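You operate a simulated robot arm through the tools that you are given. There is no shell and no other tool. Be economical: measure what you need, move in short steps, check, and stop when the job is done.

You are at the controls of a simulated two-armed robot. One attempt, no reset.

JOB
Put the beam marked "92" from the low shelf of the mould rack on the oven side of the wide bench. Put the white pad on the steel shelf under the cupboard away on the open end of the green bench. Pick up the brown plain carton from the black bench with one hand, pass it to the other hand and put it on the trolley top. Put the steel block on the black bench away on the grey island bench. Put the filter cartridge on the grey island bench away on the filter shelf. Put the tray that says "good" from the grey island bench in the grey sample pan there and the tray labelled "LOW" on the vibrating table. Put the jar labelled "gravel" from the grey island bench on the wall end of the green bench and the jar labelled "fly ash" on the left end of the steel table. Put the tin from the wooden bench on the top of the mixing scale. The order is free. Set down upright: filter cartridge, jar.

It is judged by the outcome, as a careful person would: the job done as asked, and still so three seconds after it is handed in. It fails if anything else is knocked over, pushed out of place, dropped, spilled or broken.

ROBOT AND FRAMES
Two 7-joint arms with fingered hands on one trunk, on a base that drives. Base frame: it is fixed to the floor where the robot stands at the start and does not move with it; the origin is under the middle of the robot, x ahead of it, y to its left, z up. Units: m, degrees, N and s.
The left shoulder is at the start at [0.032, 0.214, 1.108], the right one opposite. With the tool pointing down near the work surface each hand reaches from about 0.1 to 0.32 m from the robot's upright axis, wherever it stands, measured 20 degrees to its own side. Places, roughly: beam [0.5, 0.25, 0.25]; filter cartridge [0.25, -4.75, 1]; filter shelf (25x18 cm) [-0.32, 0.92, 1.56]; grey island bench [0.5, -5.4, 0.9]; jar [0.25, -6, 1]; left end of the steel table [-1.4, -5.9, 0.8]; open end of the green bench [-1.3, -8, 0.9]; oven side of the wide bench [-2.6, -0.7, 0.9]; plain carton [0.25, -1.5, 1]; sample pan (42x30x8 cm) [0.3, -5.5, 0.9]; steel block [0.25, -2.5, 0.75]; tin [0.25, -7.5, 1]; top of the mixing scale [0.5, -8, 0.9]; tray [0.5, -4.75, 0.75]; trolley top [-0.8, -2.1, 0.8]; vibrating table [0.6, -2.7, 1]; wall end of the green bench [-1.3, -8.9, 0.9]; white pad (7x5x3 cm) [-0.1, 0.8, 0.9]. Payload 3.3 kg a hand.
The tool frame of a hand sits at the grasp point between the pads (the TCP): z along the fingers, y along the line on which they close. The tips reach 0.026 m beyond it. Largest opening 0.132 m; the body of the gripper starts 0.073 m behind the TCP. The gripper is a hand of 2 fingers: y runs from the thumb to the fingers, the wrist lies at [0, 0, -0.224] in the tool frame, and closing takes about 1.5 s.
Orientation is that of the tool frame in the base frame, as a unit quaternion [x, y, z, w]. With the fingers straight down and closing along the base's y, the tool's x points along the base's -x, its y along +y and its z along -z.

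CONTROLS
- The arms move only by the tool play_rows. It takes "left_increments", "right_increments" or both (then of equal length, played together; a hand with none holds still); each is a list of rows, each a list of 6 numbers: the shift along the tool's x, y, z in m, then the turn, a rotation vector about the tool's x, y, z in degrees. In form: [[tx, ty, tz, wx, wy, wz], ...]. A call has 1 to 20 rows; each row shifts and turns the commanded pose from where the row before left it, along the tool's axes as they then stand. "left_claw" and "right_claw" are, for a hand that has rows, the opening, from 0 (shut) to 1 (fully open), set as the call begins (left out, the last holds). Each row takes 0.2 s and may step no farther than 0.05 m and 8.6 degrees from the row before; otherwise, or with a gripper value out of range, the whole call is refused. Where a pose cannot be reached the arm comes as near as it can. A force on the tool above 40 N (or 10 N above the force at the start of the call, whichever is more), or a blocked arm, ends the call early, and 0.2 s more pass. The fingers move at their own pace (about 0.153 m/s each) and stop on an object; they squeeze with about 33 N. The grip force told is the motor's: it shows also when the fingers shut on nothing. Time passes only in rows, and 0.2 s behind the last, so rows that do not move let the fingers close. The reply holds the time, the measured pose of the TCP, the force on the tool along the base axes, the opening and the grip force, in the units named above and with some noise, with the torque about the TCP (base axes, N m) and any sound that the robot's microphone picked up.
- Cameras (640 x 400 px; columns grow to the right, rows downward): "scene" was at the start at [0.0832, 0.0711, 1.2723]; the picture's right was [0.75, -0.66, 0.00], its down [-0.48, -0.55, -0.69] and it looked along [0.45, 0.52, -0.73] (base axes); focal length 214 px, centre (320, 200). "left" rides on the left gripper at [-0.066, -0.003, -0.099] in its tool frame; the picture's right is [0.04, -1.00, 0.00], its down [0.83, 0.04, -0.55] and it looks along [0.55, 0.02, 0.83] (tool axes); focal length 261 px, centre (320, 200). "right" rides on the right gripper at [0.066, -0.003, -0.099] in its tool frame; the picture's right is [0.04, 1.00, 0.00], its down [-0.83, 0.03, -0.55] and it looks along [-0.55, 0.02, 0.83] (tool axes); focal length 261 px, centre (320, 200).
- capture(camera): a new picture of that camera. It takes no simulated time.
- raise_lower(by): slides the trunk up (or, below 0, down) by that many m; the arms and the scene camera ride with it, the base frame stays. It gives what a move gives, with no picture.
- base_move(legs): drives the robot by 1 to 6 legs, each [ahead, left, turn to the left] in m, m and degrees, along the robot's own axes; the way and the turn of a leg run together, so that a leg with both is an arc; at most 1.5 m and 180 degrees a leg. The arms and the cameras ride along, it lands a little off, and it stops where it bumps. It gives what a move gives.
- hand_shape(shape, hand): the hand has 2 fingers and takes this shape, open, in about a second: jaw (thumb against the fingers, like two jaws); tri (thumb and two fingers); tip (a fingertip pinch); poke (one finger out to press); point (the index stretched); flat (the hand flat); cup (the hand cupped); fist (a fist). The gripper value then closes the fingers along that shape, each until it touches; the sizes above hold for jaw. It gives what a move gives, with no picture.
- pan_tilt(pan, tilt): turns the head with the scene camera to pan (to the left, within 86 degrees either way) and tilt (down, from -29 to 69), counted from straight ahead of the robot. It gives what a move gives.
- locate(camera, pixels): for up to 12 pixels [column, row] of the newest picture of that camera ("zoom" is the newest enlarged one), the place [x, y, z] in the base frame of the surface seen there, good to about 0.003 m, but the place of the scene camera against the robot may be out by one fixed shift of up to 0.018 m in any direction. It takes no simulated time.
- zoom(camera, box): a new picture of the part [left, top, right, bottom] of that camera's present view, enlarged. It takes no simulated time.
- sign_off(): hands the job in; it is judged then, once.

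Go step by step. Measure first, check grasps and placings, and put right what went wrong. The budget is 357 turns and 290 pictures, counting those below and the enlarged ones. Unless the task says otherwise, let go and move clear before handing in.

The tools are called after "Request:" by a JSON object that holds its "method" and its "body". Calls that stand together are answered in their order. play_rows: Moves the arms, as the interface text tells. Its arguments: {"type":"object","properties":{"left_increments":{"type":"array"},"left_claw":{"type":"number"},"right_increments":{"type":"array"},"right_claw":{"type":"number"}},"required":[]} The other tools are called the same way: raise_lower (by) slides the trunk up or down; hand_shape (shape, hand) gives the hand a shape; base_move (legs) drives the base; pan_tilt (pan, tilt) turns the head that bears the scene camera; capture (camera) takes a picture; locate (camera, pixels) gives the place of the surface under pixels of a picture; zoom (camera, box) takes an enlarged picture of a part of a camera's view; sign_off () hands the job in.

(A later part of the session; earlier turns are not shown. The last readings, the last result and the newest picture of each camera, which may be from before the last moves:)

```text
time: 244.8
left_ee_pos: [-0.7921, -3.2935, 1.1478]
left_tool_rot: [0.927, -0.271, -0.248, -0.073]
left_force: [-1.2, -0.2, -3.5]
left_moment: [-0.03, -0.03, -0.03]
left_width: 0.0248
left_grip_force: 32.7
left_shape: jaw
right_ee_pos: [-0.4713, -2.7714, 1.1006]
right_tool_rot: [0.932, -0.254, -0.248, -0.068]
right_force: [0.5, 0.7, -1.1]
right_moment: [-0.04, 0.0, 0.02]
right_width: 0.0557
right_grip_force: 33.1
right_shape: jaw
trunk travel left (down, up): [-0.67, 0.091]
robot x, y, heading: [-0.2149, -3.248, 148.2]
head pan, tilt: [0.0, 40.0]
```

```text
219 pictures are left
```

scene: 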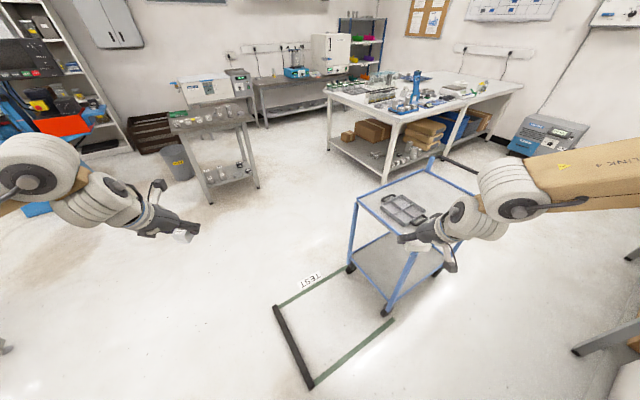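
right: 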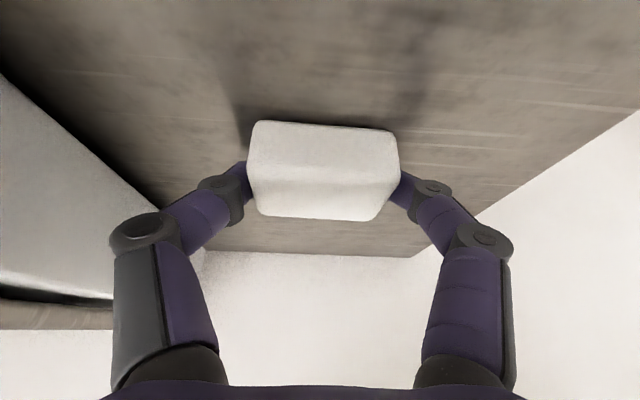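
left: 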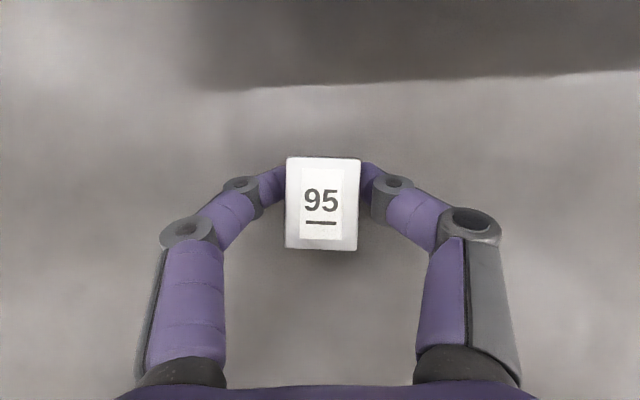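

I see a taped TEST bay with a black kerb bar on the floor, and the trolley by it. I measure whether the bar or trolley was what I touched.

Request:
{"method": "locate", "body": {"camera": "scene", "pixels": [[310, 385], [276, 308], [392, 320], [385, 312], [350, 268], [357, 200], [388, 232], [475, 195], [430, 160], [292, 345], [405, 205], [340, 355]]}}

Request:
{"method": "zoom", "body": {"camera": "scene", "box": [250, 140, 490, 400]}}

```text
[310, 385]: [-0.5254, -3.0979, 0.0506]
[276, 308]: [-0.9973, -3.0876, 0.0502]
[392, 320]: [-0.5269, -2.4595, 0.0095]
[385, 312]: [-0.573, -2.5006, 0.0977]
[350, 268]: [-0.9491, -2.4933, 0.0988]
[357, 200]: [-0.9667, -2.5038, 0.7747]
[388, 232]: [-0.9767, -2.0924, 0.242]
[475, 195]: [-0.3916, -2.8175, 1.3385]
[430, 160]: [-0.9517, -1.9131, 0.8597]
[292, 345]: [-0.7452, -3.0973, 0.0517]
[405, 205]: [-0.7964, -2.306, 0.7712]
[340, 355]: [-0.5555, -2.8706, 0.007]
```

```text
1.54 times, centred on (370, 270) of scene
```

zoom: 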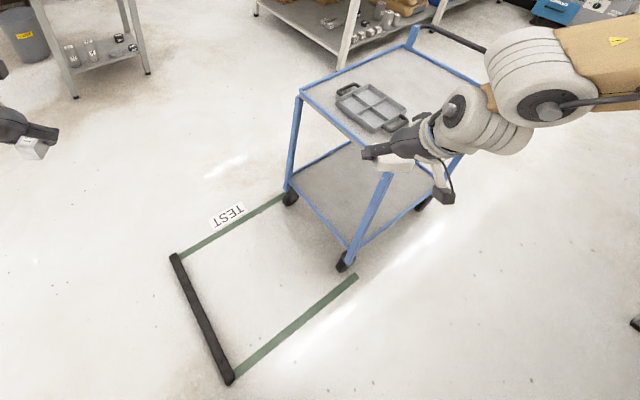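

I had only nudged the fixed kerb end; trolley and kerb are in line. I now turn south and approach the island.

Request:
{"method": "base_move", "body": {"legs": [[0, 0, 122], [0.5, -0.1, 0]]}}

Request:
{"method": "pan_tilt", "body": {"pan": 20, "tilt": 30}}

Request:
{"method": "capture", "body": {"camera": "scene"}}

```text
time: 252.8
left_ee_pos: [0.0214, -4.2128, 1.1466]
left_tool_rot: [0.687, 0.679, -0.184, 0.183]
left_force: [-0.2, -0.7, -3.1]
left_moment: [0.0, 0.02, -0.02]
left_width: 0.0247
left_grip_force: 33.6
left_shape: jaw
right_ee_pos: [-0.5919, -4.2176, 1.0986]
right_tool_rot: [0.673, 0.694, -0.178, 0.185]
right_force: [-0.3, -0.1, -0.6]
right_moment: [-0.04, -0.02, -0.03]
right_width: 0.0552
right_grip_force: 33.2
right_shape: jaw
trunk travel left (down, up): [-0.67, 0.091]
robot x, y, heading: [-0.3244, -3.7484, -90.2]
head pan, tilt: [0.0, 40.0]
```

```text
time: 253.6
left_ee_pos: [0.0198, -4.2131, 1.1477]
left_tool_rot: [0.687, 0.679, -0.184, 0.181]
left_force: [0.2, -0.9, -3.5]
left_moment: [-0.02, 0.01, -0.02]
left_width: 0.0248
left_grip_force: 32.7
left_shape: jaw
right_ee_pos: [-0.5916, -4.217, 1.1]
right_tool_rot: [0.673, 0.693, -0.179, 0.185]
right_force: [0.4, 0.5, -0.5]
right_moment: [0.03, -0.01, -0.01]
right_width: 0.0553
right_grip_force: 33.0
right_shape: jaw
trunk travel left (down, up): [-0.67, 0.091]
robot x, y, heading: [-0.3239, -3.7492, -90.2]
head pan, tilt: [20.0, 30.0]
```

```text
217 pictures are left
```

scene: 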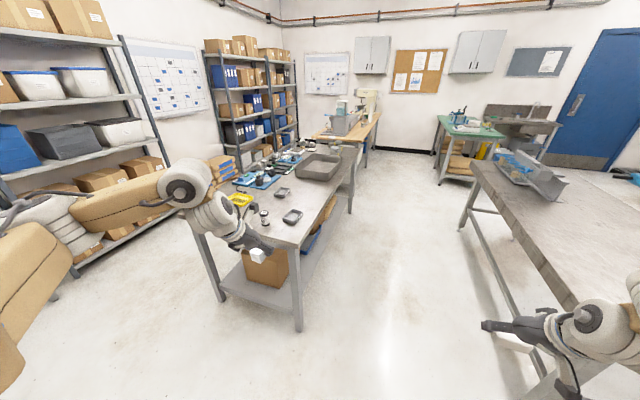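

The island is ahead (290,200) with small trays, a pan at (320,165), and other things. I zoom in.

Request:
{"method": "zoom", "body": {"camera": "scene", "box": [210, 130, 370, 250]}}

Request:
{"method": "locate", "body": {"camera": "scene", "pixels": [[297, 248], [350, 160], [200, 225], [264, 217], [293, 216], [282, 192], [240, 200], [318, 165], [278, 220], [330, 190], [300, 230], [250, 180]]}}

```text
3.33 times, centred on (290, 190) of scene
```

zoom: 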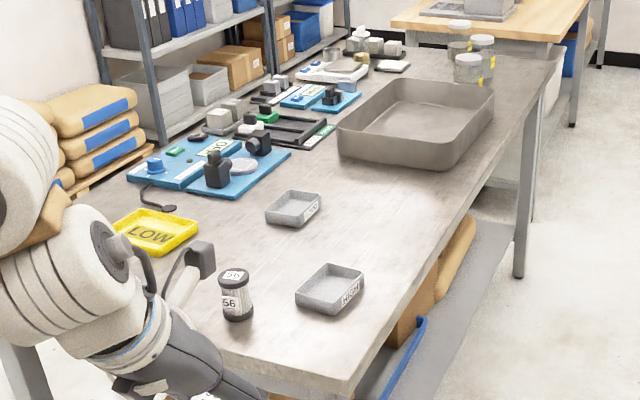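

```text
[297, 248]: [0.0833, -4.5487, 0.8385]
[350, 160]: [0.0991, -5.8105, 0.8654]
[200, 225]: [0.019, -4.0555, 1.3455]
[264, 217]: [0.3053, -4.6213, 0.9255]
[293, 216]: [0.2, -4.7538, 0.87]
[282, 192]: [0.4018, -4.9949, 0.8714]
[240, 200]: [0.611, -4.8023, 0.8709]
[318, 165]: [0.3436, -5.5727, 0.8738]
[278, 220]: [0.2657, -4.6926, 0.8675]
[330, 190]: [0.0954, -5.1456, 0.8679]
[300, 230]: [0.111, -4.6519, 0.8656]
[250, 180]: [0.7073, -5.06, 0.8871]
```

Island: yellow tray "LOW" (0.61,-4.80), tray "HIGH" (0.20,-4.75), a grey tray (0.40,-4.99), cylinder "56" (0.30,-4.63), pan (0.34,-5.57). Free space near (0.22,-5.1) suits the steel block. I check the steel table's edge and drive on.

Request:
{"method": "locate", "body": {"camera": "scene", "pixels": [[475, 165], [560, 280], [500, 195], [540, 370], [470, 225]]}}

Request:
{"method": "base_move", "body": {"legs": [[0.85, 0, 0], [0.84, 0.05, 0], [0, 0, 90]]}}

Request:
{"method": "capture", "body": {"camera": "scene"}}

Request:
{"method": "capture", "body": {"camera": "left"}}

```text
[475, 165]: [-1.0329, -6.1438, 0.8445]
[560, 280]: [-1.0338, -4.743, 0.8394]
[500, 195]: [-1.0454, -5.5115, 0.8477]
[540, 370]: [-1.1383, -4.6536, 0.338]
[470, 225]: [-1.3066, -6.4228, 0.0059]
```

```text
time: 266.1
left_ee_pos: [0.1852, -5.099, 1.1479]
left_tool_rot: [0.004, 0.966, -0.001, 0.259]
left_force: [-0.1, -0.1, -3.2]
left_moment: [-0.02, 0.0, 0.02]
left_width: 0.0242
left_grip_force: 33.3
left_shape: jaw
right_ee_pos: [0.1905, -5.7104, 1.1004]
right_tool_rot: [-0.016, 0.966, 0.005, 0.257]
right_force: [0.6, 0.4, -0.5]
right_moment: [0.0, 0.01, 0.02]
right_width: 0.0554
right_grip_force: 33.6
right_shape: jaw
trunk travel left (down, up): [-0.67, 0.091]
robot x, y, heading: [-0.2741, -5.4437, -0.4]
head pan, tilt: [20.0, 30.0]
```

```text
215 pictures are left
```

scene: 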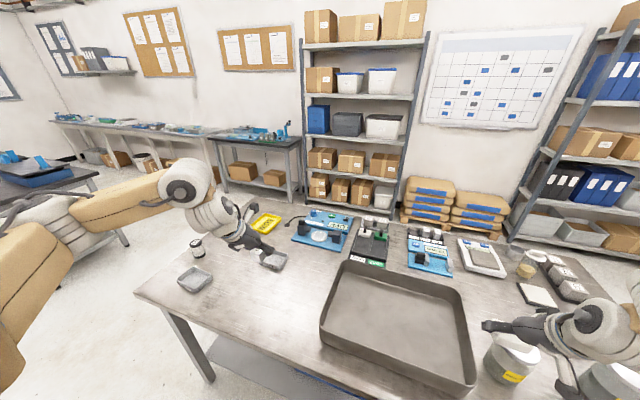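

```text
214 pictures are left
```

left: 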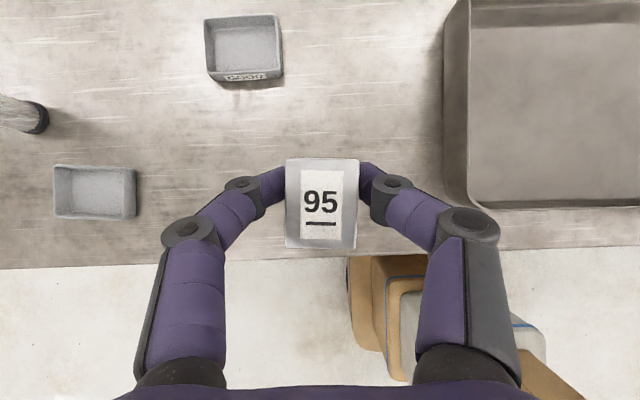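

I advance 5.5 cm and measure the surface; since the right hand with the pad hovers over jars, I'll lower with the left arm only.

Request:
{"method": "locate", "body": {"camera": "left", "pixels": [[330, 60], [250, 130], [460, 100], [245, 50], [95, 190], [320, 130]]}}

Request:
{"method": "base_move", "body": {"legs": [[0.055, 0, 0]]}}

Request:
{"method": "play_rows", "body": {"left_increments": [[0.02, 0, 0.0346, 0, 0, 0], [0.02, 0, 0.0346, 0, 0, 0], [0.02, 0, 0.0346, 0, 0, 0], [0.02, 0, 0.0346, 0, 0, 0], [0.02, 0, 0.0346, 0, 0, 0]]}}

```text
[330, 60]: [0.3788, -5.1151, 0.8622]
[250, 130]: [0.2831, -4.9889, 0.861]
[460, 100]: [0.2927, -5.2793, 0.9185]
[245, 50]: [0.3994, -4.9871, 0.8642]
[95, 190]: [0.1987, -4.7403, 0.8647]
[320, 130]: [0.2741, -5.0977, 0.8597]
```

```text
time: 267.0
left_ee_pos: [0.2436, -5.0987, 1.1473]
left_tool_rot: [0.005, 0.966, -0.003, 0.258]
left_force: [0.8, -0.7, -3.5]
left_moment: [0.0, 0.03, 0.0]
left_width: 0.0246
left_grip_force: 33.1
left_shape: jaw
right_ee_pos: [0.2491, -5.7119, 1.0975]
right_tool_rot: [-0.015, 0.967, 0.005, 0.256]
right_force: [0.7, 0.1, -0.1]
right_moment: [0.04, 0.06, -0.03]
right_width: 0.0551
right_grip_force: 33.1
right_shape: jaw
trunk travel left (down, up): [-0.67, 0.091]
robot x, y, heading: [-0.2218, -5.4422, 0.0]
head pan, tilt: [20.0, 30.0]
```

```text
time: 268.2
left_ee_pos: [0.2403, -5.0985, 0.9487]
left_tool_rot: [0.004, 0.966, 0.0, 0.258]
left_force: [0.1, 0.3, -3.9]
left_moment: [0.03, 0.04, -0.01]
left_width: 0.0245
left_grip_force: 32.6
left_shape: jaw
right_ee_pos: [0.2478, -5.7112, 1.0996]
right_tool_rot: [-0.015, 0.966, 0.004, 0.257]
right_force: [0.3, 0.3, -0.4]
right_moment: [0.01, -0.01, -0.02]
right_width: 0.0553
right_grip_force: 32.8
right_shape: jaw
trunk travel left (down, up): [-0.67, 0.091]
robot x, y, heading: [-0.2255, -5.443, -0.3]
head pan, tilt: [20.0, 30.0]
```

Surface is 0.860; TCP should end near 0.889. I lower the remainder in two stages and release.

Request:
{"method": "play_rows", "body": {"left_increments": [[0.013, 0, 0.0225, 0, 0, 0], [0.013, 0, 0.0225, 0, 0, 0], [0.002, 0, 0.0035, 0, 0, 0], [0.002, 0, 0.0035, 0, 0, 0]]}}

Request:
{"method": "play_rows", "body": {"left_increments": [[0.0015, 0, 0.0026, 0, 0, 0], [0, 0, 0, 0, 0, 0]]}}

Request:
{"method": "capture", "body": {"camera": "left"}}

```text
time: 269.2
left_ee_pos: [0.2409, -5.0981, 0.8891]
left_tool_rot: [0.004, 0.966, -0.002, 0.259]
left_force: [0.8, 0.7, -1.2]
left_moment: [-0.04, 0.03, 0.0]
left_width: 0.0246
left_grip_force: 32.8
left_shape: jaw
right_ee_pos: [0.2466, -5.711, 1.1007]
right_tool_rot: [-0.015, 0.966, 0.005, 0.257]
right_force: [0.2, -0.1, 0.3]
right_moment: [0.0, 0.01, 0.0]
right_width: 0.0552
right_grip_force: 32.9
right_shape: jaw
trunk travel left (down, up): [-0.67, 0.091]
robot x, y, heading: [-0.22, -5.4448, -0.3]
head pan, tilt: [20.0, 30.0]
```

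```text
time: 269.8
left_ee_pos: [0.2404, -5.0992, 0.8877]
left_tool_rot: [0.004, 0.965, -0.002, 0.262]
left_force: [2.4, 1.4, 14.9]
left_moment: [-0.01, -0.1, 0.05]
left_width: 0.0253
left_grip_force: 33.0
left_shape: jaw
right_ee_pos: [0.2458, -5.7119, 1.0998]
right_tool_rot: [-0.016, 0.966, 0.005, 0.258]
right_force: [0.7, -0.1, -0.2]
right_moment: [-0.01, 0.02, 0.03]
right_width: 0.055
right_grip_force: 33.0
right_shape: jaw
trunk travel left (down, up): [-0.67, 0.091]
robot x, y, heading: [-0.2181, -5.4428, -0.4]
head pan, tilt: [20.0, 30.0]
```

```text
213 pictures are left
```

left: 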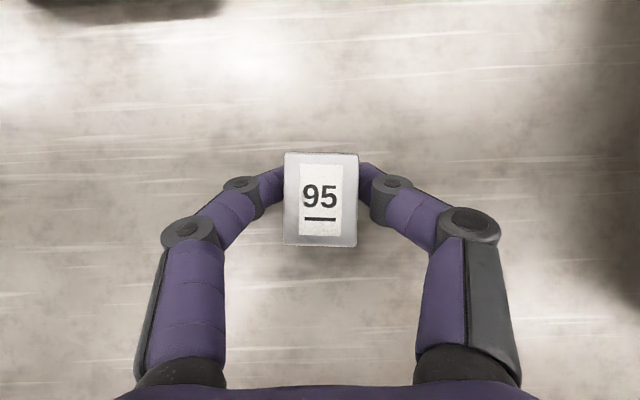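

Contact at 15 N: I release and rise, then look at the "good" tray.

Request:
{"method": "play_rows", "body": {"left_increments": [[0, 0, 0, 0, 0, 0], [0, 0, 0, 0, 0, 0], [0, 0, 0, 0, 0, 0]], "left_claw": 0.65}}

Request:
{"method": "play_rows", "body": {"left_increments": [[-0.02, 0, -0.0346, 0, 0, 0], [-0.02, 0, -0.0346, 0, 0, 0], [-0.02, 0, -0.0346, 0, 0, 0], [-0.02, 0, -0.0346, 0, 0, 0], [0, 0.04, 0, 0, 0, 0], [0, 0.04, 0, 0, 0, 0]]}}

Request:
{"method": "capture", "body": {"camera": "left"}}

```text
time: 270.6
left_ee_pos: [0.2394, -5.0994, 0.8853]
left_tool_rot: [0.005, 0.966, -0.001, 0.258]
left_force: [0.6, -3.2, 7.4]
left_moment: [0.25, -0.06, -0.01]
left_width: 0.0796
left_grip_force: 0.0
left_shape: jaw
right_ee_pos: [0.2465, -5.7124, 1.1005]
right_tool_rot: [-0.015, 0.966, 0.004, 0.259]
right_force: [0.1, -0.5, 0.4]
right_moment: [0.0, 0.0, 0.0]
right_width: 0.0552
right_grip_force: 32.8
right_shape: jaw
trunk travel left (down, up): [-0.67, 0.091]
robot x, y, heading: [-0.2233, -5.4471, -0.1]
head pan, tilt: [20.0, 30.0]
```

```text
time: 272.0
left_ee_pos: [0.2415, -5.0175, 1.0466]
left_tool_rot: [0.004, 0.966, -0.002, 0.259]
left_force: [-0.7, -1.0, 0.0]
left_moment: [-0.04, -0.01, -0.03]
left_width: 0.0858
left_grip_force: 0.0
left_shape: jaw
right_ee_pos: [0.2464, -5.7116, 1.0995]
right_tool_rot: [-0.015, 0.966, 0.005, 0.258]
right_force: [0.0, 0.0, 0.3]
right_moment: [0.01, 0.03, -0.02]
right_width: 0.0551
right_grip_force: 32.5
right_shape: jaw
trunk travel left (down, up): [-0.67, 0.091]
robot x, y, heading: [-0.2227, -5.4397, -0.2]
head pan, tilt: [20.0, 30.0]
```

```text
212 pictures are left
```

left: 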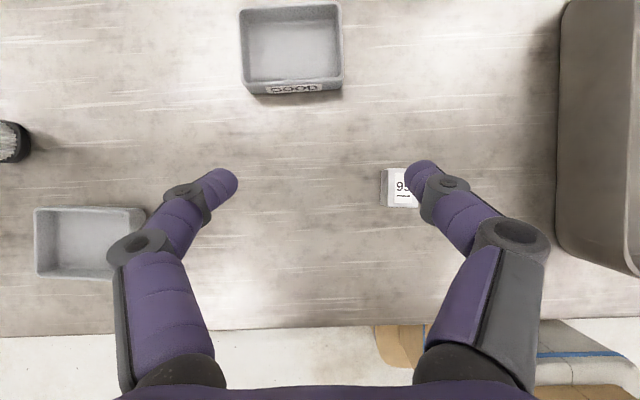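

The block stands well. I measure the "good" tray rims.

Request:
{"method": "locate", "body": {"camera": "left", "pixels": [[242, 12], [340, 6], [246, 82], [342, 76], [290, 45], [247, 45], [336, 45], [293, 80], [280, 95], [395, 170], [565, 100], [600, 30]]}}

Request:
{"method": "zoom", "body": {"camera": "left", "box": [210, 0, 370, 110]}}

```text
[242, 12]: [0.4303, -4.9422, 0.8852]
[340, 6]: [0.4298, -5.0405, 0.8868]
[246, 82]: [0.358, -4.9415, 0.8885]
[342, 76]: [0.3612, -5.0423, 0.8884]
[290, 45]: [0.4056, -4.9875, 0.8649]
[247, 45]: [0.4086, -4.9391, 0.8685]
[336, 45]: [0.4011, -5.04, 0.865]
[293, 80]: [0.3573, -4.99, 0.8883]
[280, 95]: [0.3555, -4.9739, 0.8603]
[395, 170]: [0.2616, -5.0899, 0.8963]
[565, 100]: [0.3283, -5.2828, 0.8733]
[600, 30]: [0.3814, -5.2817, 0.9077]
```

```text
3.64 times, centred on (290, 55) of left
```

zoom: 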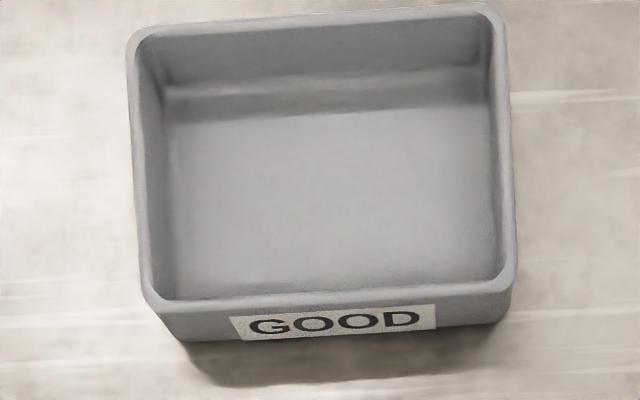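

Tray: rim 0.10 m wide in y (centre -4.9915), x 0.357–0.430, height 0.028. I'll straddle it with a full opening. Move above it first.

Request:
{"method": "play_rows", "body": {"left_increments": [[-0.0206, 0.0065, 0.0408, 0, 0, 0], [-0.0206, 0.0065, 0.0408, 0, 0, 0], [-0.0206, 0.0065, 0.0408, 0, 0, 0], [-0.0206, 0.0065, 0.0408, 0, 0, 0]], "left_claw": 1}}

Request:
{"method": "capture", "body": {"camera": "left"}}

```text
time: 273.0
left_ee_pos: [0.3835, -5.003, 0.9515]
left_tool_rot: [0.005, 0.966, -0.001, 0.258]
left_force: [-0.9, 0.1, -0.7]
left_moment: [0.04, 0.02, 0.01]
left_width: 0.1322
left_grip_force: 0.1
left_shape: jaw
left hand out of reach, approached as far as the arm can: row 4
right_ee_pos: [0.2474, -5.7125, 1.0993]
right_tool_rot: [-0.016, 0.966, 0.006, 0.257]
right_force: [0.6, -0.7, -0.3]
right_moment: [0.01, -0.03, 0.04]
right_width: 0.0552
right_grip_force: 33.1
right_shape: jaw
trunk travel left (down, up): [-0.67, 0.091]
robot x, y, heading: [-0.2218, -5.4444, -0.1]
head pan, tilt: [20.0, 30.0]
```

```text
210 pictures are left
```

left: 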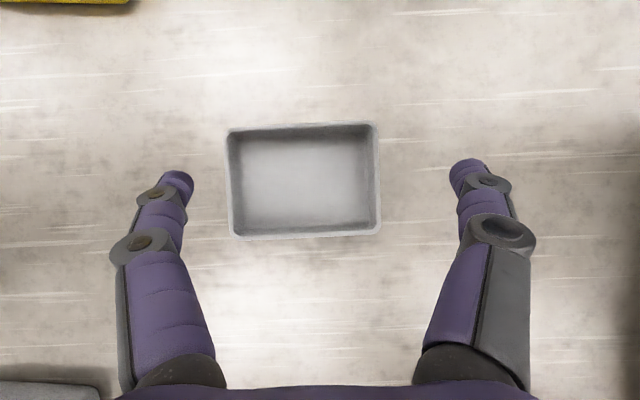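

At the reach limit, so I use the base (11 mm left) and trunk (-58 mm) to come down around the tray, then close.

Request:
{"method": "base_move", "body": {"legs": [[0.006, 0.0115, 0]]}}

Request:
{"method": "raise_lower", "body": {"by": -0.058}}

Request:
{"method": "capture", "body": {"camera": "left"}}

```text
time: 273.8
left_ee_pos: [0.3885, -4.9915, 0.9492]
left_tool_rot: [0.004, 0.966, -0.002, 0.258]
left_force: [-0.1, 0.0, -0.2]
left_moment: [0.0, 0.03, 0.0]
left_width: 0.132
left_grip_force: 0.1
left_shape: jaw
right_ee_pos: [0.2539, -5.6992, 1.0994]
right_tool_rot: [-0.016, 0.966, 0.006, 0.257]
right_force: [0.3, -0.7, -0.3]
right_moment: [-0.02, -0.03, 0.02]
right_width: 0.0553
right_grip_force: 33.0
right_shape: jaw
trunk travel left (down, up): [-0.67, 0.091]
robot x, y, heading: [-0.2185, -5.4297, -0.4]
head pan, tilt: [20.0, 30.0]
```

```text
time: 274.8
left_ee_pos: [0.3896, -4.9899, 0.8927]
left_tool_rot: [0.003, 0.966, -0.002, 0.258]
left_force: [-0.5, -1.0, 0.3]
left_moment: [0.01, -0.02, -0.01]
left_width: 0.1321
left_grip_force: 0.0
left_shape: jaw
right_ee_pos: [0.2526, -5.6989, 1.0418]
right_tool_rot: [-0.016, 0.966, 0.006, 0.257]
right_force: [-1.0, 0.0, -1.3]
right_moment: [-0.01, 0.0, 0.01]
right_width: 0.0553
right_grip_force: 33.0
right_shape: jaw
trunk travel left (down, up): [-0.612, 0.149]
robot x, y, heading: [-0.2178, -5.4339, -0.5]
head pan, tilt: [20.0, 30.0]
```

```text
209 pictures are left
```

left: 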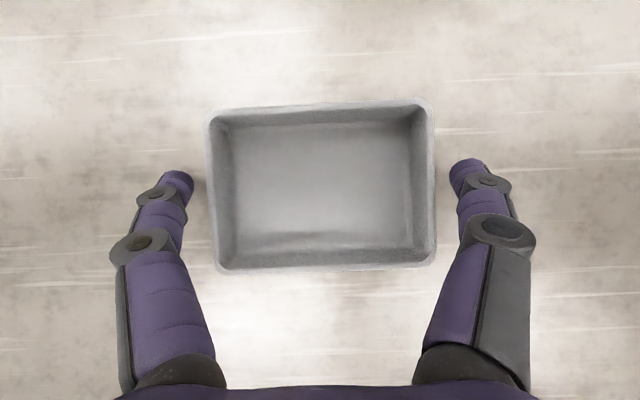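

The fingers straddle the tray evenly. I close on it.

Request:
{"method": "play_rows", "body": {"left_increments": [[0, 0, 0, 0, 0, 0], [0, 0, 0, 0, 0, 0], [0, 0, 0, 0, 0, 0], [0, 0, 0, 0, 0, 0]], "left_claw": 0}}

Request:
{"method": "raise_lower", "body": {"by": 0.14}}

Request:
{"method": "capture", "body": {"camera": "left"}}

Request:
{"method": "pan_tilt", "body": {"pan": 0, "tilt": 50}}

Request:
{"method": "capture", "body": {"camera": "scene"}}

```text
time: 275.8
left_ee_pos: [0.3895, -4.9902, 0.8901]
left_tool_rot: [0.004, 0.966, -0.003, 0.258]
left_force: [-0.3, -0.1, 0.0]
left_moment: [0.02, -0.01, -0.02]
left_width: 0.1032
left_grip_force: 33.2
left_shape: jaw
right_ee_pos: [0.2525, -5.7002, 1.0416]
right_tool_rot: [-0.015, 0.966, 0.005, 0.257]
right_force: [0.1, 0.2, -1.4]
right_moment: [-0.02, -0.01, -0.04]
right_width: 0.0553
right_grip_force: 33.0
right_shape: jaw
trunk travel left (down, up): [-0.612, 0.149]
robot x, y, heading: [-0.2169, -5.4319, -0.2]
head pan, tilt: [20.0, 30.0]
```

```text
time: 277.4
left_ee_pos: [0.3903, -4.9904, 1.0319]
left_tool_rot: [0.005, 0.966, -0.003, 0.258]
left_force: [-0.6, 0.0, -1.0]
left_moment: [-0.02, 0.01, 0.06]
left_width: 0.1033
left_grip_force: 33.2
left_shape: jaw
right_ee_pos: [0.252, -5.7007, 1.1817]
right_tool_rot: [-0.015, 0.966, 0.005, 0.257]
right_force: [-1.0, -0.5, -0.7]
right_moment: [-0.02, 0.03, -0.01]
right_width: 0.0551
right_grip_force: 33.2
right_shape: jaw
trunk travel left (down, up): [-0.752, 0.009]
robot x, y, heading: [-0.2164, -5.4321, -0.0]
head pan, tilt: [20.0, 30.0]
```

```text
208 pictures are left
```

left: 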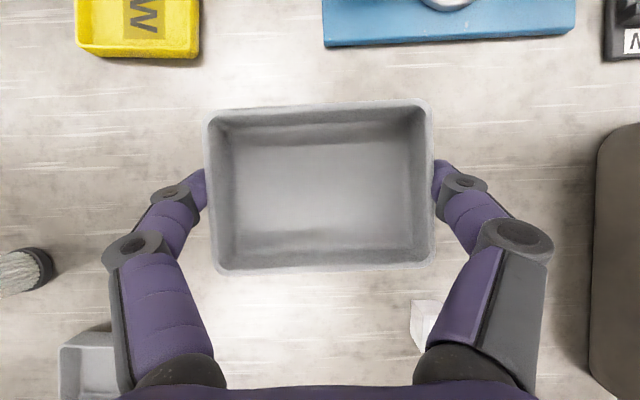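

```text
time: 278.3
left_ee_pos: [0.3897, -4.9891, 1.0315]
left_tool_rot: [0.004, 0.966, -0.002, 0.257]
left_force: [0.6, -0.6, 1.0]
left_moment: [0.03, 0.0, 0.01]
left_width: 0.103
left_grip_force: 32.8
left_shape: jaw
right_ee_pos: [0.2522, -5.699, 1.1826]
right_tool_rot: [-0.015, 0.966, 0.005, 0.258]
right_force: [-0.5, -0.2, -0.2]
right_moment: [-0.02, -0.02, 0.01]
right_width: 0.0553
right_grip_force: 33.1
right_shape: jaw
trunk travel left (down, up): [-0.752, 0.009]
robot x, y, heading: [-0.2174, -5.435, 0.1]
head pan, tilt: [0.0, 50.0]
```

```text
207 pictures are left
```

scene: 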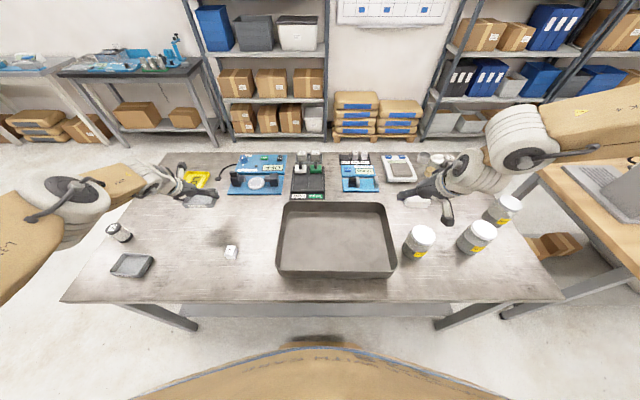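

I locate the pan and jars before carrying the tray over.

Request:
{"method": "locate", "body": {"camera": "scene", "pixels": [[283, 208], [384, 207], [278, 272], [394, 272], [335, 230], [335, 265], [420, 232], [480, 228], [505, 202], [620, 175], [545, 180], [440, 160]]}}

Request:
{"method": "zoom", "body": {"camera": "scene", "box": [390, 180, 550, 280]}}

```text
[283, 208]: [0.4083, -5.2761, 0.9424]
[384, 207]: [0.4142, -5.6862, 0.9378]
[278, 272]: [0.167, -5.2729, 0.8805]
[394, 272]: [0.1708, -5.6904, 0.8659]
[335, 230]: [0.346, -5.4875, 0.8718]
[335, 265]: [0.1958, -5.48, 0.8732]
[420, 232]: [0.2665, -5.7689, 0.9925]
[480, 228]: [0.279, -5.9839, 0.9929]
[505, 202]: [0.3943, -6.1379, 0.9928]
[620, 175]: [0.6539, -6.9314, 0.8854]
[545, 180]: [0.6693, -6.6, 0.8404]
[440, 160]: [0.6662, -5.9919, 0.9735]
```

```text
4.00 times, centred on (470, 230) of scene
```

zoom: 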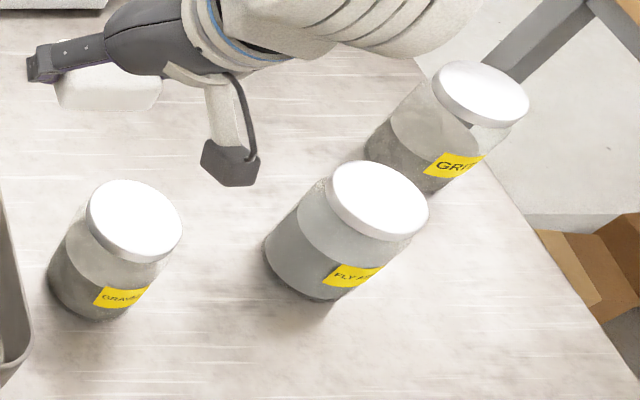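

The jars read GRAVEL (0.27,-5.77), FLY ASH (0.28,-5.98), GRIT (0.39,-6.14). The pan spans x 0.14–0.41, y -5.69…-5.275. I carry the tray over its centre.

Request:
{"method": "base_move", "body": {"legs": [[-0.105, 0, 0], [0, -0.49, 0]]}}

Request:
{"method": "capture", "body": {"camera": "left"}}

```text
time: 282.0
left_ee_pos: [0.2807, -5.48, 1.0326]
left_tool_rot: [-0.002, 0.966, -0.001, 0.258]
left_force: [0.9, 0.2, -0.4]
left_moment: [-0.04, -0.01, 0.04]
left_width: 0.1033
left_grip_force: 33.3
left_shape: jaw
right_ee_pos: [0.1536, -6.1903, 1.1815]
right_tool_rot: [-0.02, 0.966, 0.007, 0.259]
right_force: [0.4, -0.9, -0.7]
right_moment: [0.03, 0.02, -0.03]
right_width: 0.0553
right_grip_force: 33.0
right_shape: jaw
trunk travel left (down, up): [-0.752, 0.009]
robot x, y, heading: [-0.3211, -5.9311, 0.4]
head pan, tilt: [0.0, 50.0]
```

```text
205 pictures are left
```

left: 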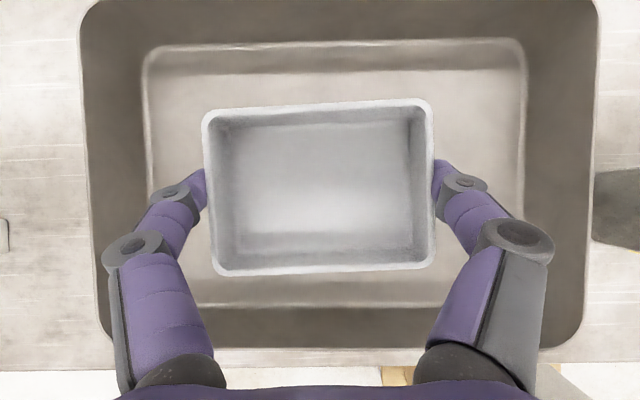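

The tray hangs centred over the pan. I lower into it.

Request:
{"method": "raise_lower", "body": {"by": -0.126}}

Request:
{"method": "raise_lower", "body": {"by": -0.008}}

Request:
{"method": "capture", "body": {"camera": "left"}}

```text
time: 283.5
left_ee_pos: [0.2811, -5.4787, 0.9062]
left_tool_rot: [-0.002, 0.966, 0.0, 0.258]
left_force: [0.0, 0.5, -0.9]
left_moment: [0.02, -0.01, 0.02]
left_width: 0.1032
left_grip_force: 33.2
left_shape: jaw
right_ee_pos: [0.1547, -6.1904, 1.0559]
right_tool_rot: [-0.021, 0.966, 0.006, 0.257]
right_force: [-0.4, -0.8, -1.3]
right_moment: [-0.03, -0.02, 0.02]
right_width: 0.0552
right_grip_force: 33.1
right_shape: jaw
trunk travel left (down, up): [-0.626, 0.135]
robot x, y, heading: [-0.3168, -5.9268, 0.6]
head pan, tilt: [0.0, 50.0]
```

```text
time: 284.1
left_ee_pos: [0.2808, -5.4803, 0.898]
left_tool_rot: [-0.002, 0.966, -0.001, 0.257]
left_force: [-0.1, -0.1, -1.1]
left_moment: [-0.01, -0.01, 0.03]
left_width: 0.1032
left_grip_force: 33.3
left_shape: jaw
right_ee_pos: [0.1534, -6.1895, 1.0467]
right_tool_rot: [-0.021, 0.966, 0.006, 0.258]
right_force: [0.1, 0.3, -0.3]
right_moment: [-0.01, -0.01, 0.01]
right_width: 0.0552
right_grip_force: 32.6
right_shape: jaw
trunk travel left (down, up): [-0.618, 0.143]
robot x, y, heading: [-0.3187, -5.9305, 0.5]
head pan, tilt: [0.0, 50.0]
```

```text
204 pictures are left
```

left: 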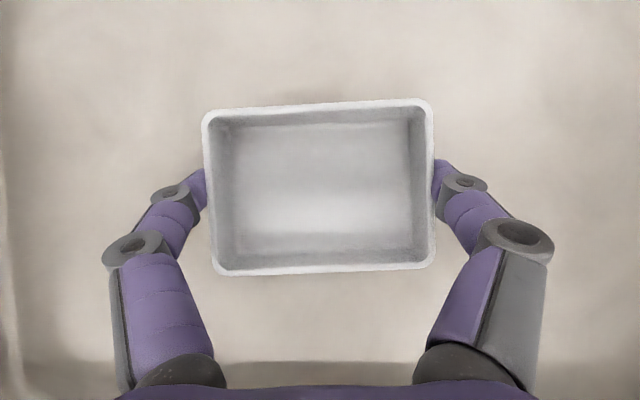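

Request:
{"method": "raise_lower", "body": {"by": -0.003}}

Request:
{"method": "play_rows", "body": {"left_increments": [[0, 0, 0, 0, 0, 0], [0, 0, 0, 0, 0, 0], [0, 0, 0, 0, 0, 0]], "left_claw": 1}}

Request:
{"method": "raise_lower", "body": {"by": 0.135}}

Request:
{"method": "capture", "body": {"camera": "left"}}

```text
time: 284.6
left_ee_pos: [0.2814, -5.479, 0.8947]
left_tool_rot: [-0.002, 0.966, 0.0, 0.259]
left_force: [-1.3, -0.1, 4.1]
left_moment: [0.0, -0.02, 0.0]
left_width: 0.1032
left_grip_force: 33.2
left_shape: jaw
right_ee_pos: [0.1531, -6.191, 1.0457]
right_tool_rot: [-0.022, 0.966, 0.007, 0.257]
right_force: [-0.3, 0.6, -0.4]
right_moment: [0.0, 0.0, 0.01]
right_width: 0.0555
right_grip_force: 32.7
right_shape: jaw
trunk travel left (down, up): [-0.615, 0.146]
robot x, y, heading: [-0.3193, -5.924, 0.5]
head pan, tilt: [0.0, 50.0]
```

```text
time: 285.4
left_ee_pos: [0.2815, -5.4799, 0.8956]
left_tool_rot: [-0.002, 0.966, 0.0, 0.258]
left_force: [-0.9, -1.4, 0.2]
left_moment: [-0.02, -0.01, 0.04]
left_width: 0.1316
left_grip_force: 0.1
left_shape: jaw
right_ee_pos: [0.1533, -6.1898, 1.0448]
right_tool_rot: [-0.022, 0.966, 0.007, 0.257]
right_force: [0.0, -0.6, -0.1]
right_moment: [0.01, -0.03, -0.02]
right_width: 0.0552
right_grip_force: 32.8
right_shape: jaw
trunk travel left (down, up): [-0.615, 0.146]
robot x, y, heading: [-0.3131, -5.9269, 0.2]
head pan, tilt: [0.0, 50.0]
```

```text
time: 287.0
left_ee_pos: [0.2806, -5.4788, 1.0297]
left_tool_rot: [-0.002, 0.966, 0.0, 0.259]
left_force: [0.0, 0.5, 0.1]
left_moment: [0.02, -0.01, 0.02]
left_width: 0.1322
left_grip_force: 0.0
left_shape: jaw
right_ee_pos: [0.154, -6.1907, 1.1795]
right_tool_rot: [-0.022, 0.966, 0.006, 0.257]
right_force: [0.1, -0.5, -0.8]
right_moment: [0.0, -0.03, -0.02]
right_width: 0.0554
right_grip_force: 33.1
right_shape: jaw
trunk travel left (down, up): [-0.75, 0.011]
robot x, y, heading: [-0.3149, -5.9273, 0.4]
head pan, tilt: [0.0, 50.0]
```

```text
203 pictures are left
```

left: 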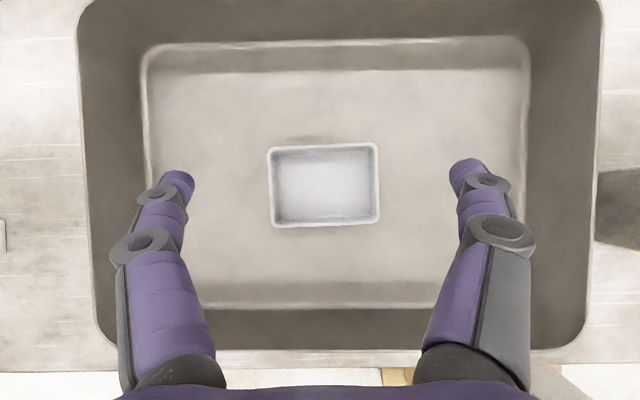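

The "good" tray sits in the pan. Next the GRAVEL jar with the left hand: I move the base so the hand hovers behind it and measure.

Request:
{"method": "base_move", "body": {"legs": [[-0.1, 0, 0], [0, -0.29, 0]]}}

Request:
{"method": "play_rows", "body": {"left_increments": [[0, 0, 0, 0, 0, 0]], "left_claw": 0.76}}

Request:
{"method": "capture", "body": {"camera": "left"}}

```text
time: 289.8
left_ee_pos: [0.1846, -5.7677, 1.0298]
left_tool_rot: [-0.005, 0.966, 0.001, 0.258]
left_force: [0.0, -0.6, -0.5]
left_moment: [0.03, 0.03, -0.02]
left_width: 0.1319
left_grip_force: 0.0
left_shape: jaw
right_ee_pos: [0.0598, -6.4807, 1.1803]
right_tool_rot: [-0.024, 0.966, 0.007, 0.258]
right_force: [0.5, -0.3, -0.8]
right_moment: [0.01, -0.01, -0.01]
right_width: 0.0552
right_grip_force: 33.2
right_shape: jaw
trunk travel left (down, up): [-0.75, 0.011]
robot x, y, heading: [-0.4137, -6.2208, 0.9]
head pan, tilt: [0.0, 50.0]
```

```text
time: 290.2
left_ee_pos: [0.1838, -5.7672, 1.0302]
left_tool_rot: [-0.005, 0.966, -0.001, 0.259]
left_force: [-1.0, 0.0, 0.9]
left_moment: [-0.01, -0.01, 0.02]
left_width: 0.1008
left_grip_force: 0.1
left_shape: jaw
right_ee_pos: [0.0599, -6.4789, 1.1795]
right_tool_rot: [-0.023, 0.966, 0.007, 0.257]
right_force: [0.0, 1.0, -1.1]
right_moment: [0.01, -0.02, -0.02]
right_width: 0.0549
right_grip_force: 32.8
right_shape: jaw
trunk travel left (down, up): [-0.75, 0.011]
robot x, y, heading: [-0.4127, -6.2196, 0.8]
head pan, tilt: [0.0, 50.0]
```

```text
202 pictures are left
```

left: 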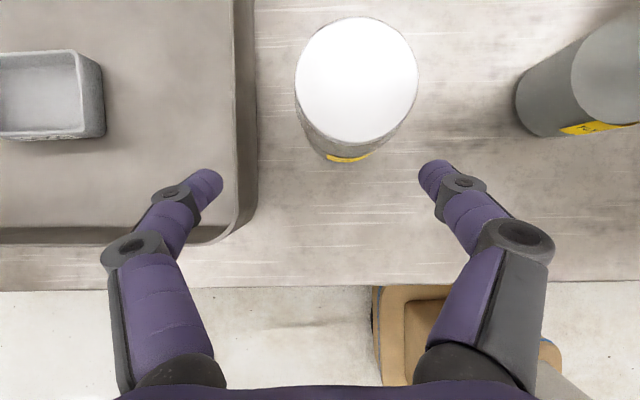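

Request:
{"method": "locate", "body": {"camera": "left", "pixels": [[357, 78], [297, 78], [416, 78], [356, 18], [356, 138], [318, 145], [257, 60], [340, 163]]}}

Request:
{"method": "zoom", "body": {"camera": "left", "box": [290, 120, 430, 180]}}

```text
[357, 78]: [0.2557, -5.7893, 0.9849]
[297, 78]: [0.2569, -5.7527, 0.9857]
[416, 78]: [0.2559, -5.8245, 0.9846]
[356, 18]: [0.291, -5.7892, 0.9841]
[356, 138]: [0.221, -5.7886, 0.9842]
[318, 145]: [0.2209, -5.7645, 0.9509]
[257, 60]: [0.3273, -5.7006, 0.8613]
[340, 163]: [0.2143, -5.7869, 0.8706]
```

```text
4.57 times, centred on (360, 150) of left
```

zoom: 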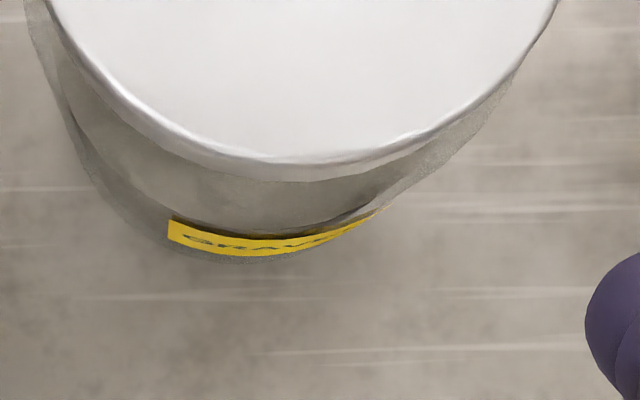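

Jar centre is (0.256,-5.789), lid radius 36 mm, top 0.985. I align the base, lower with the trunk to z≈0.94 and close.

Request:
{"method": "base_move", "body": {"legs": [[0.072, -0.023, 0]]}}

Request:
{"method": "raise_lower", "body": {"by": -0.09}}

Request:
{"method": "capture", "body": {"camera": "left"}}

```text
time: 291.2
left_ee_pos: [0.2608, -5.7905, 1.0292]
left_tool_rot: [-0.005, 0.967, 0.001, 0.256]
left_force: [0.5, 0.5, -1.2]
left_moment: [0.0, 0.0, -0.01]
left_width: 0.1008
left_grip_force: 0.0
left_shape: jaw
right_ee_pos: [0.1351, -6.5023, 1.1786]
right_tool_rot: [-0.023, 0.966, 0.007, 0.257]
right_force: [0.9, -0.4, 0.5]
right_moment: [0.03, 0.0, 0.06]
right_width: 0.0552
right_grip_force: 32.9
right_shape: jaw
trunk travel left (down, up): [-0.75, 0.011]
robot x, y, heading: [-0.3417, -6.2435, 0.9]
head pan, tilt: [0.0, 50.0]
```

```text
time: 292.5
left_ee_pos: [0.2572, -5.7886, 0.9415]
left_tool_rot: [-0.005, 0.966, 0.001, 0.259]
left_force: [0.4, 0.6, 0.0]
left_moment: [0.01, 0.04, 0.01]
left_width: 0.1008
left_grip_force: 0.1
left_shape: jaw
right_ee_pos: [0.1339, -6.5024, 1.0904]
right_tool_rot: [-0.022, 0.966, 0.007, 0.258]
right_force: [-0.7, -0.8, 0.5]
right_moment: [0.02, -0.03, -0.03]
right_width: 0.0552
right_grip_force: 32.6
right_shape: jaw
trunk travel left (down, up): [-0.66, 0.101]
robot x, y, heading: [-0.336, -6.2429, 0.9]
head pan, tilt: [0.0, 50.0]
```

```text
200 pictures are left
```

left: 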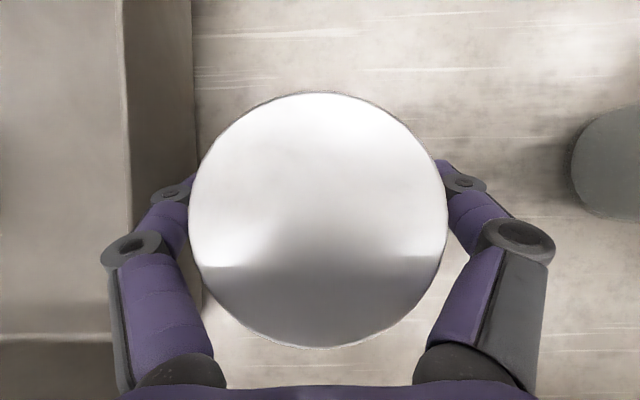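

The jar is centred between the fingers with no contact. I close and lift.

Request:
{"method": "play_rows", "body": {"left_increments": [[0, 0, 0, 0, 0, 0], [0, 0, 0, 0, 0, 0], [0, 0, 0, 0, 0, 0], [0, 0, 0, 0, 0, 0]], "left_claw": 0}}

Request:
{"method": "raise_lower", "body": {"by": 0.095}}

Request:
{"method": "capture", "body": {"camera": "left"}}

```text
time: 293.5
left_ee_pos: [0.2584, -5.7909, 0.9408]
left_tool_rot: [-0.004, 0.966, 0.001, 0.258]
left_force: [1.9, -0.3, 0.7]
left_moment: [0.06, -0.01, -0.03]
left_width: 0.0713
left_grip_force: 33.3
left_shape: jaw
right_ee_pos: [0.1332, -6.5018, 1.0896]
right_tool_rot: [-0.023, 0.966, 0.006, 0.256]
right_force: [0.0, 0.1, -1.3]
right_moment: [0.02, 0.0, -0.01]
right_width: 0.0552
right_grip_force: 32.8
right_shape: jaw
trunk travel left (down, up): [-0.66, 0.101]
robot x, y, heading: [-0.3409, -6.2407, 0.8]
head pan, tilt: [0.0, 50.0]
```

```text
time: 294.8
left_ee_pos: [0.2579, -5.7896, 1.0334]
left_tool_rot: [-0.005, 0.967, 0.0, 0.257]
left_force: [0.6, 0.1, -5.1]
left_moment: [0.02, -0.02, 0.0]
left_width: 0.0711
left_grip_force: 33.5
left_shape: jaw
right_ee_pos: [0.1343, -6.5007, 1.1848]
right_tool_rot: [-0.023, 0.966, 0.007, 0.257]
right_force: [-1.0, 0.1, -0.7]
right_moment: [0.01, -0.01, 0.01]
right_width: 0.0551
right_grip_force: 32.9
right_shape: jaw
trunk travel left (down, up): [-0.755, 0.006]
robot x, y, heading: [-0.3395, -6.2397, 0.7]
head pan, tilt: [0.0, 50.0]
```

```text
199 pictures are left
```

left: 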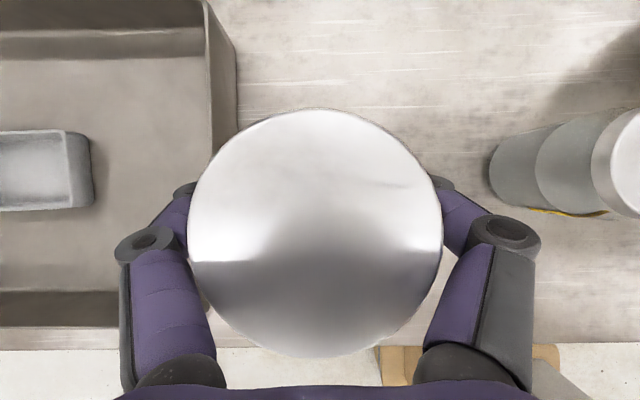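

Gravel jar held upright. With pad right and jar left I head to the green bench: back off, turn south, advance and look.

Request:
{"method": "base_move", "body": {"legs": [[-0.18, 0, 0], [0, 0, -90], [0.5, 0, 0]]}}

Request:
{"method": "pan_tilt", "body": {"pan": -15, "tilt": 30}}

Request:
{"method": "capture", "body": {"camera": "scene"}}

```text
time: 302.7
left_ee_pos: [-0.0947, -7.3619, 1.0345]
left_tool_rot: [0.69, 0.676, -0.184, 0.18]
left_force: [0.0, -0.5, -5.5]
left_moment: [-0.04, 0.02, -0.02]
left_width: 0.0709
left_grip_force: 32.9
left_shape: jaw
right_ee_pos: [-0.8018, -7.2151, 1.1837]
right_tool_rot: [0.677, 0.689, -0.18, 0.185]
right_force: [0.3, -0.9, 0.1]
right_moment: [0.01, 0.0, 0.02]
right_width: 0.0552
right_grip_force: 33.3
right_shape: jaw
trunk travel left (down, up): [-0.755, 0.006]
robot x, y, heading: [-0.5261, -6.7478, -90.7]
head pan, tilt: [0.0, 50.0]
```

```text
time: 303.6
left_ee_pos: [-0.0941, -7.3616, 1.0338]
left_tool_rot: [0.69, 0.676, -0.184, 0.18]
left_force: [-0.5, 0.0, -6.1]
left_moment: [-0.05, -0.02, 0.01]
left_width: 0.0707
left_grip_force: 32.8
left_shape: jaw
right_ee_pos: [-0.8015, -7.2153, 1.1848]
right_tool_rot: [0.677, 0.69, -0.18, 0.184]
right_force: [0.3, 0.2, -1.3]
right_moment: [-0.02, -0.02, -0.03]
right_width: 0.0549
right_grip_force: 33.3
right_shape: jaw
trunk travel left (down, up): [-0.755, 0.006]
robot x, y, heading: [-0.5286, -6.7494, -90.9]
head pan, tilt: [-15.0, 30.0]
```

```text
198 pictures are left
```

scene: 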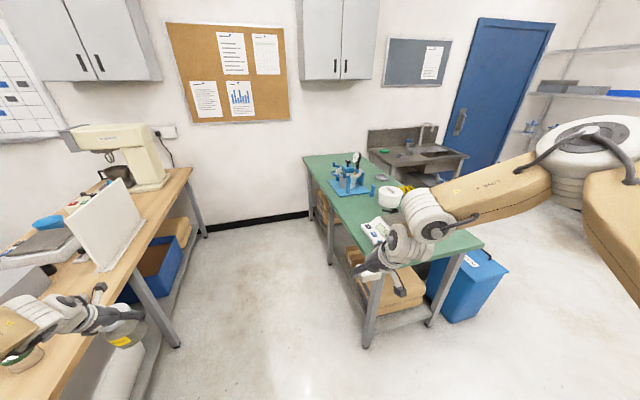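

The green bench is ahead-right. I locate its surface, edges and objects.

Request:
{"method": "locate", "body": {"camera": "scene", "pixels": [[370, 270], [483, 245], [305, 160], [365, 155], [345, 200], [375, 230], [390, 195], [345, 185], [430, 250], [335, 175], [180, 172], [375, 180]]}}

Request:
{"method": "zoom", "body": {"camera": "scene", "box": [280, 130, 500, 290]}}

Request:
{"method": "zoom", "body": {"camera": "scene", "box": [0, 120, 220, 400]}}

```text
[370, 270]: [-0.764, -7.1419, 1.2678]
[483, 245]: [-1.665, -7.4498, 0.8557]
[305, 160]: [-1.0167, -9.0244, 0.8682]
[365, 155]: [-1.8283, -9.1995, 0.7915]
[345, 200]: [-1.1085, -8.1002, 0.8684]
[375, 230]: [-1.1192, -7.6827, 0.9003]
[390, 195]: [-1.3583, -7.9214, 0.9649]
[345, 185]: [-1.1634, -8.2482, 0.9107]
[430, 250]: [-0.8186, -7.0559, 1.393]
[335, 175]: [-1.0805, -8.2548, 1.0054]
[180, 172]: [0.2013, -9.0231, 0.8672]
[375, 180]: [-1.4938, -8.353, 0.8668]
```

```text
2.50 times, centred on (390, 210) of scene
```

zoom: 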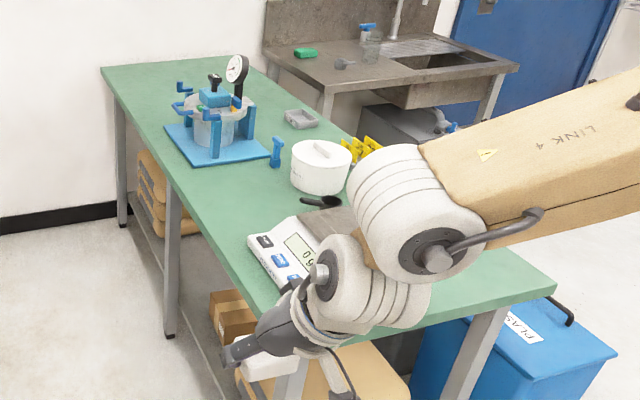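

```text
1.43 times, centred on (110, 260) of scene
```

zoom: 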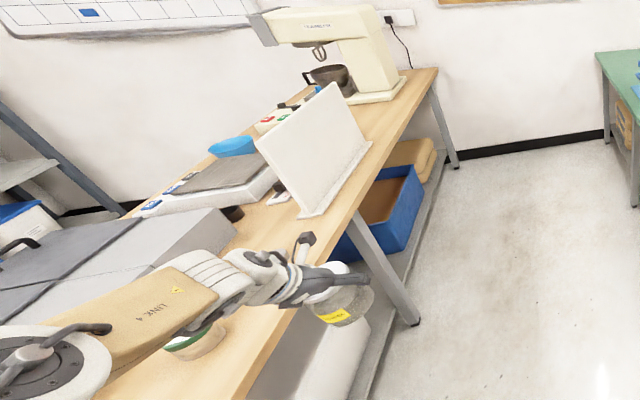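

The green bench runs y -7.42…-9.1, x -1.02…-1.67, top ≈0.862; the scale and apparatus crowd it. I turn west here in the open, back off, then strafe south to the wall end.

Request:
{"method": "base_move", "body": {"legs": [[0.15, 0, 0], [0, 0, -90], [-0.2, 0, 0], [0, 1.45, 0]]}}

Request:
{"method": "pan_tilt", "body": {"pan": 10, "tilt": 40}}

Request:
{"method": "capture", "body": {"camera": "scene"}}

```text
time: 316.7
left_ee_pos: [-1.0418, -8.7244, 1.0334]
left_tool_rot: [0.965, -0.04, -0.258, -0.011]
left_force: [0.6, -0.2, -5.2]
left_moment: [0.02, 0.02, -0.02]
left_width: 0.07
left_grip_force: 33.0
left_shape: jaw
right_ee_pos: [-0.8509, -8.0275, 1.1849]
right_tool_rot: [0.966, -0.021, -0.257, -0.004]
right_force: [-1.0, -0.1, -1.3]
right_moment: [-0.01, -0.01, -0.01]
right_width: 0.0548
right_grip_force: 33.2
right_shape: jaw
trunk travel left (down, up): [-0.755, 0.006]
robot x, y, heading: [-0.4036, -8.3341, 175.3]
head pan, tilt: [-15.0, 30.0]
```

```text
time: 317.6
left_ee_pos: [-1.0415, -8.7249, 1.0345]
left_tool_rot: [0.965, -0.04, -0.258, -0.011]
left_force: [0.2, -0.2, -6.0]
left_moment: [-0.02, 0.02, -0.01]
left_width: 0.0704
left_grip_force: 33.2
left_shape: jaw
right_ee_pos: [-0.8494, -8.0276, 1.1842]
right_tool_rot: [0.966, -0.022, -0.257, -0.004]
right_force: [0.7, 0.4, -1.1]
right_moment: [-0.05, 0.01, 0.02]
right_width: 0.055
right_grip_force: 32.9
right_shape: jaw
trunk travel left (down, up): [-0.755, 0.006]
robot x, y, heading: [-0.4049, -8.3273, 175.4]
head pan, tilt: [10.0, 40.0]
```

```text
195 pictures are left
```

scene: 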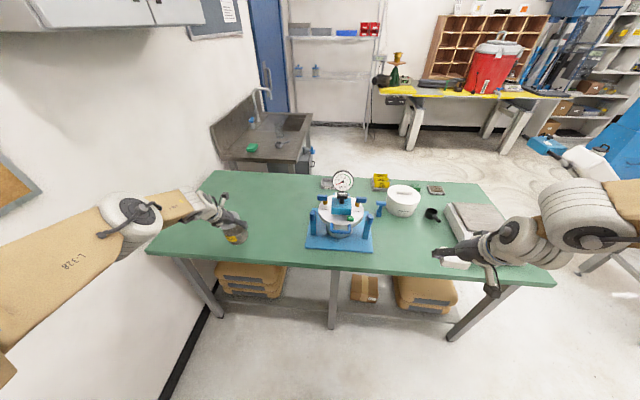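

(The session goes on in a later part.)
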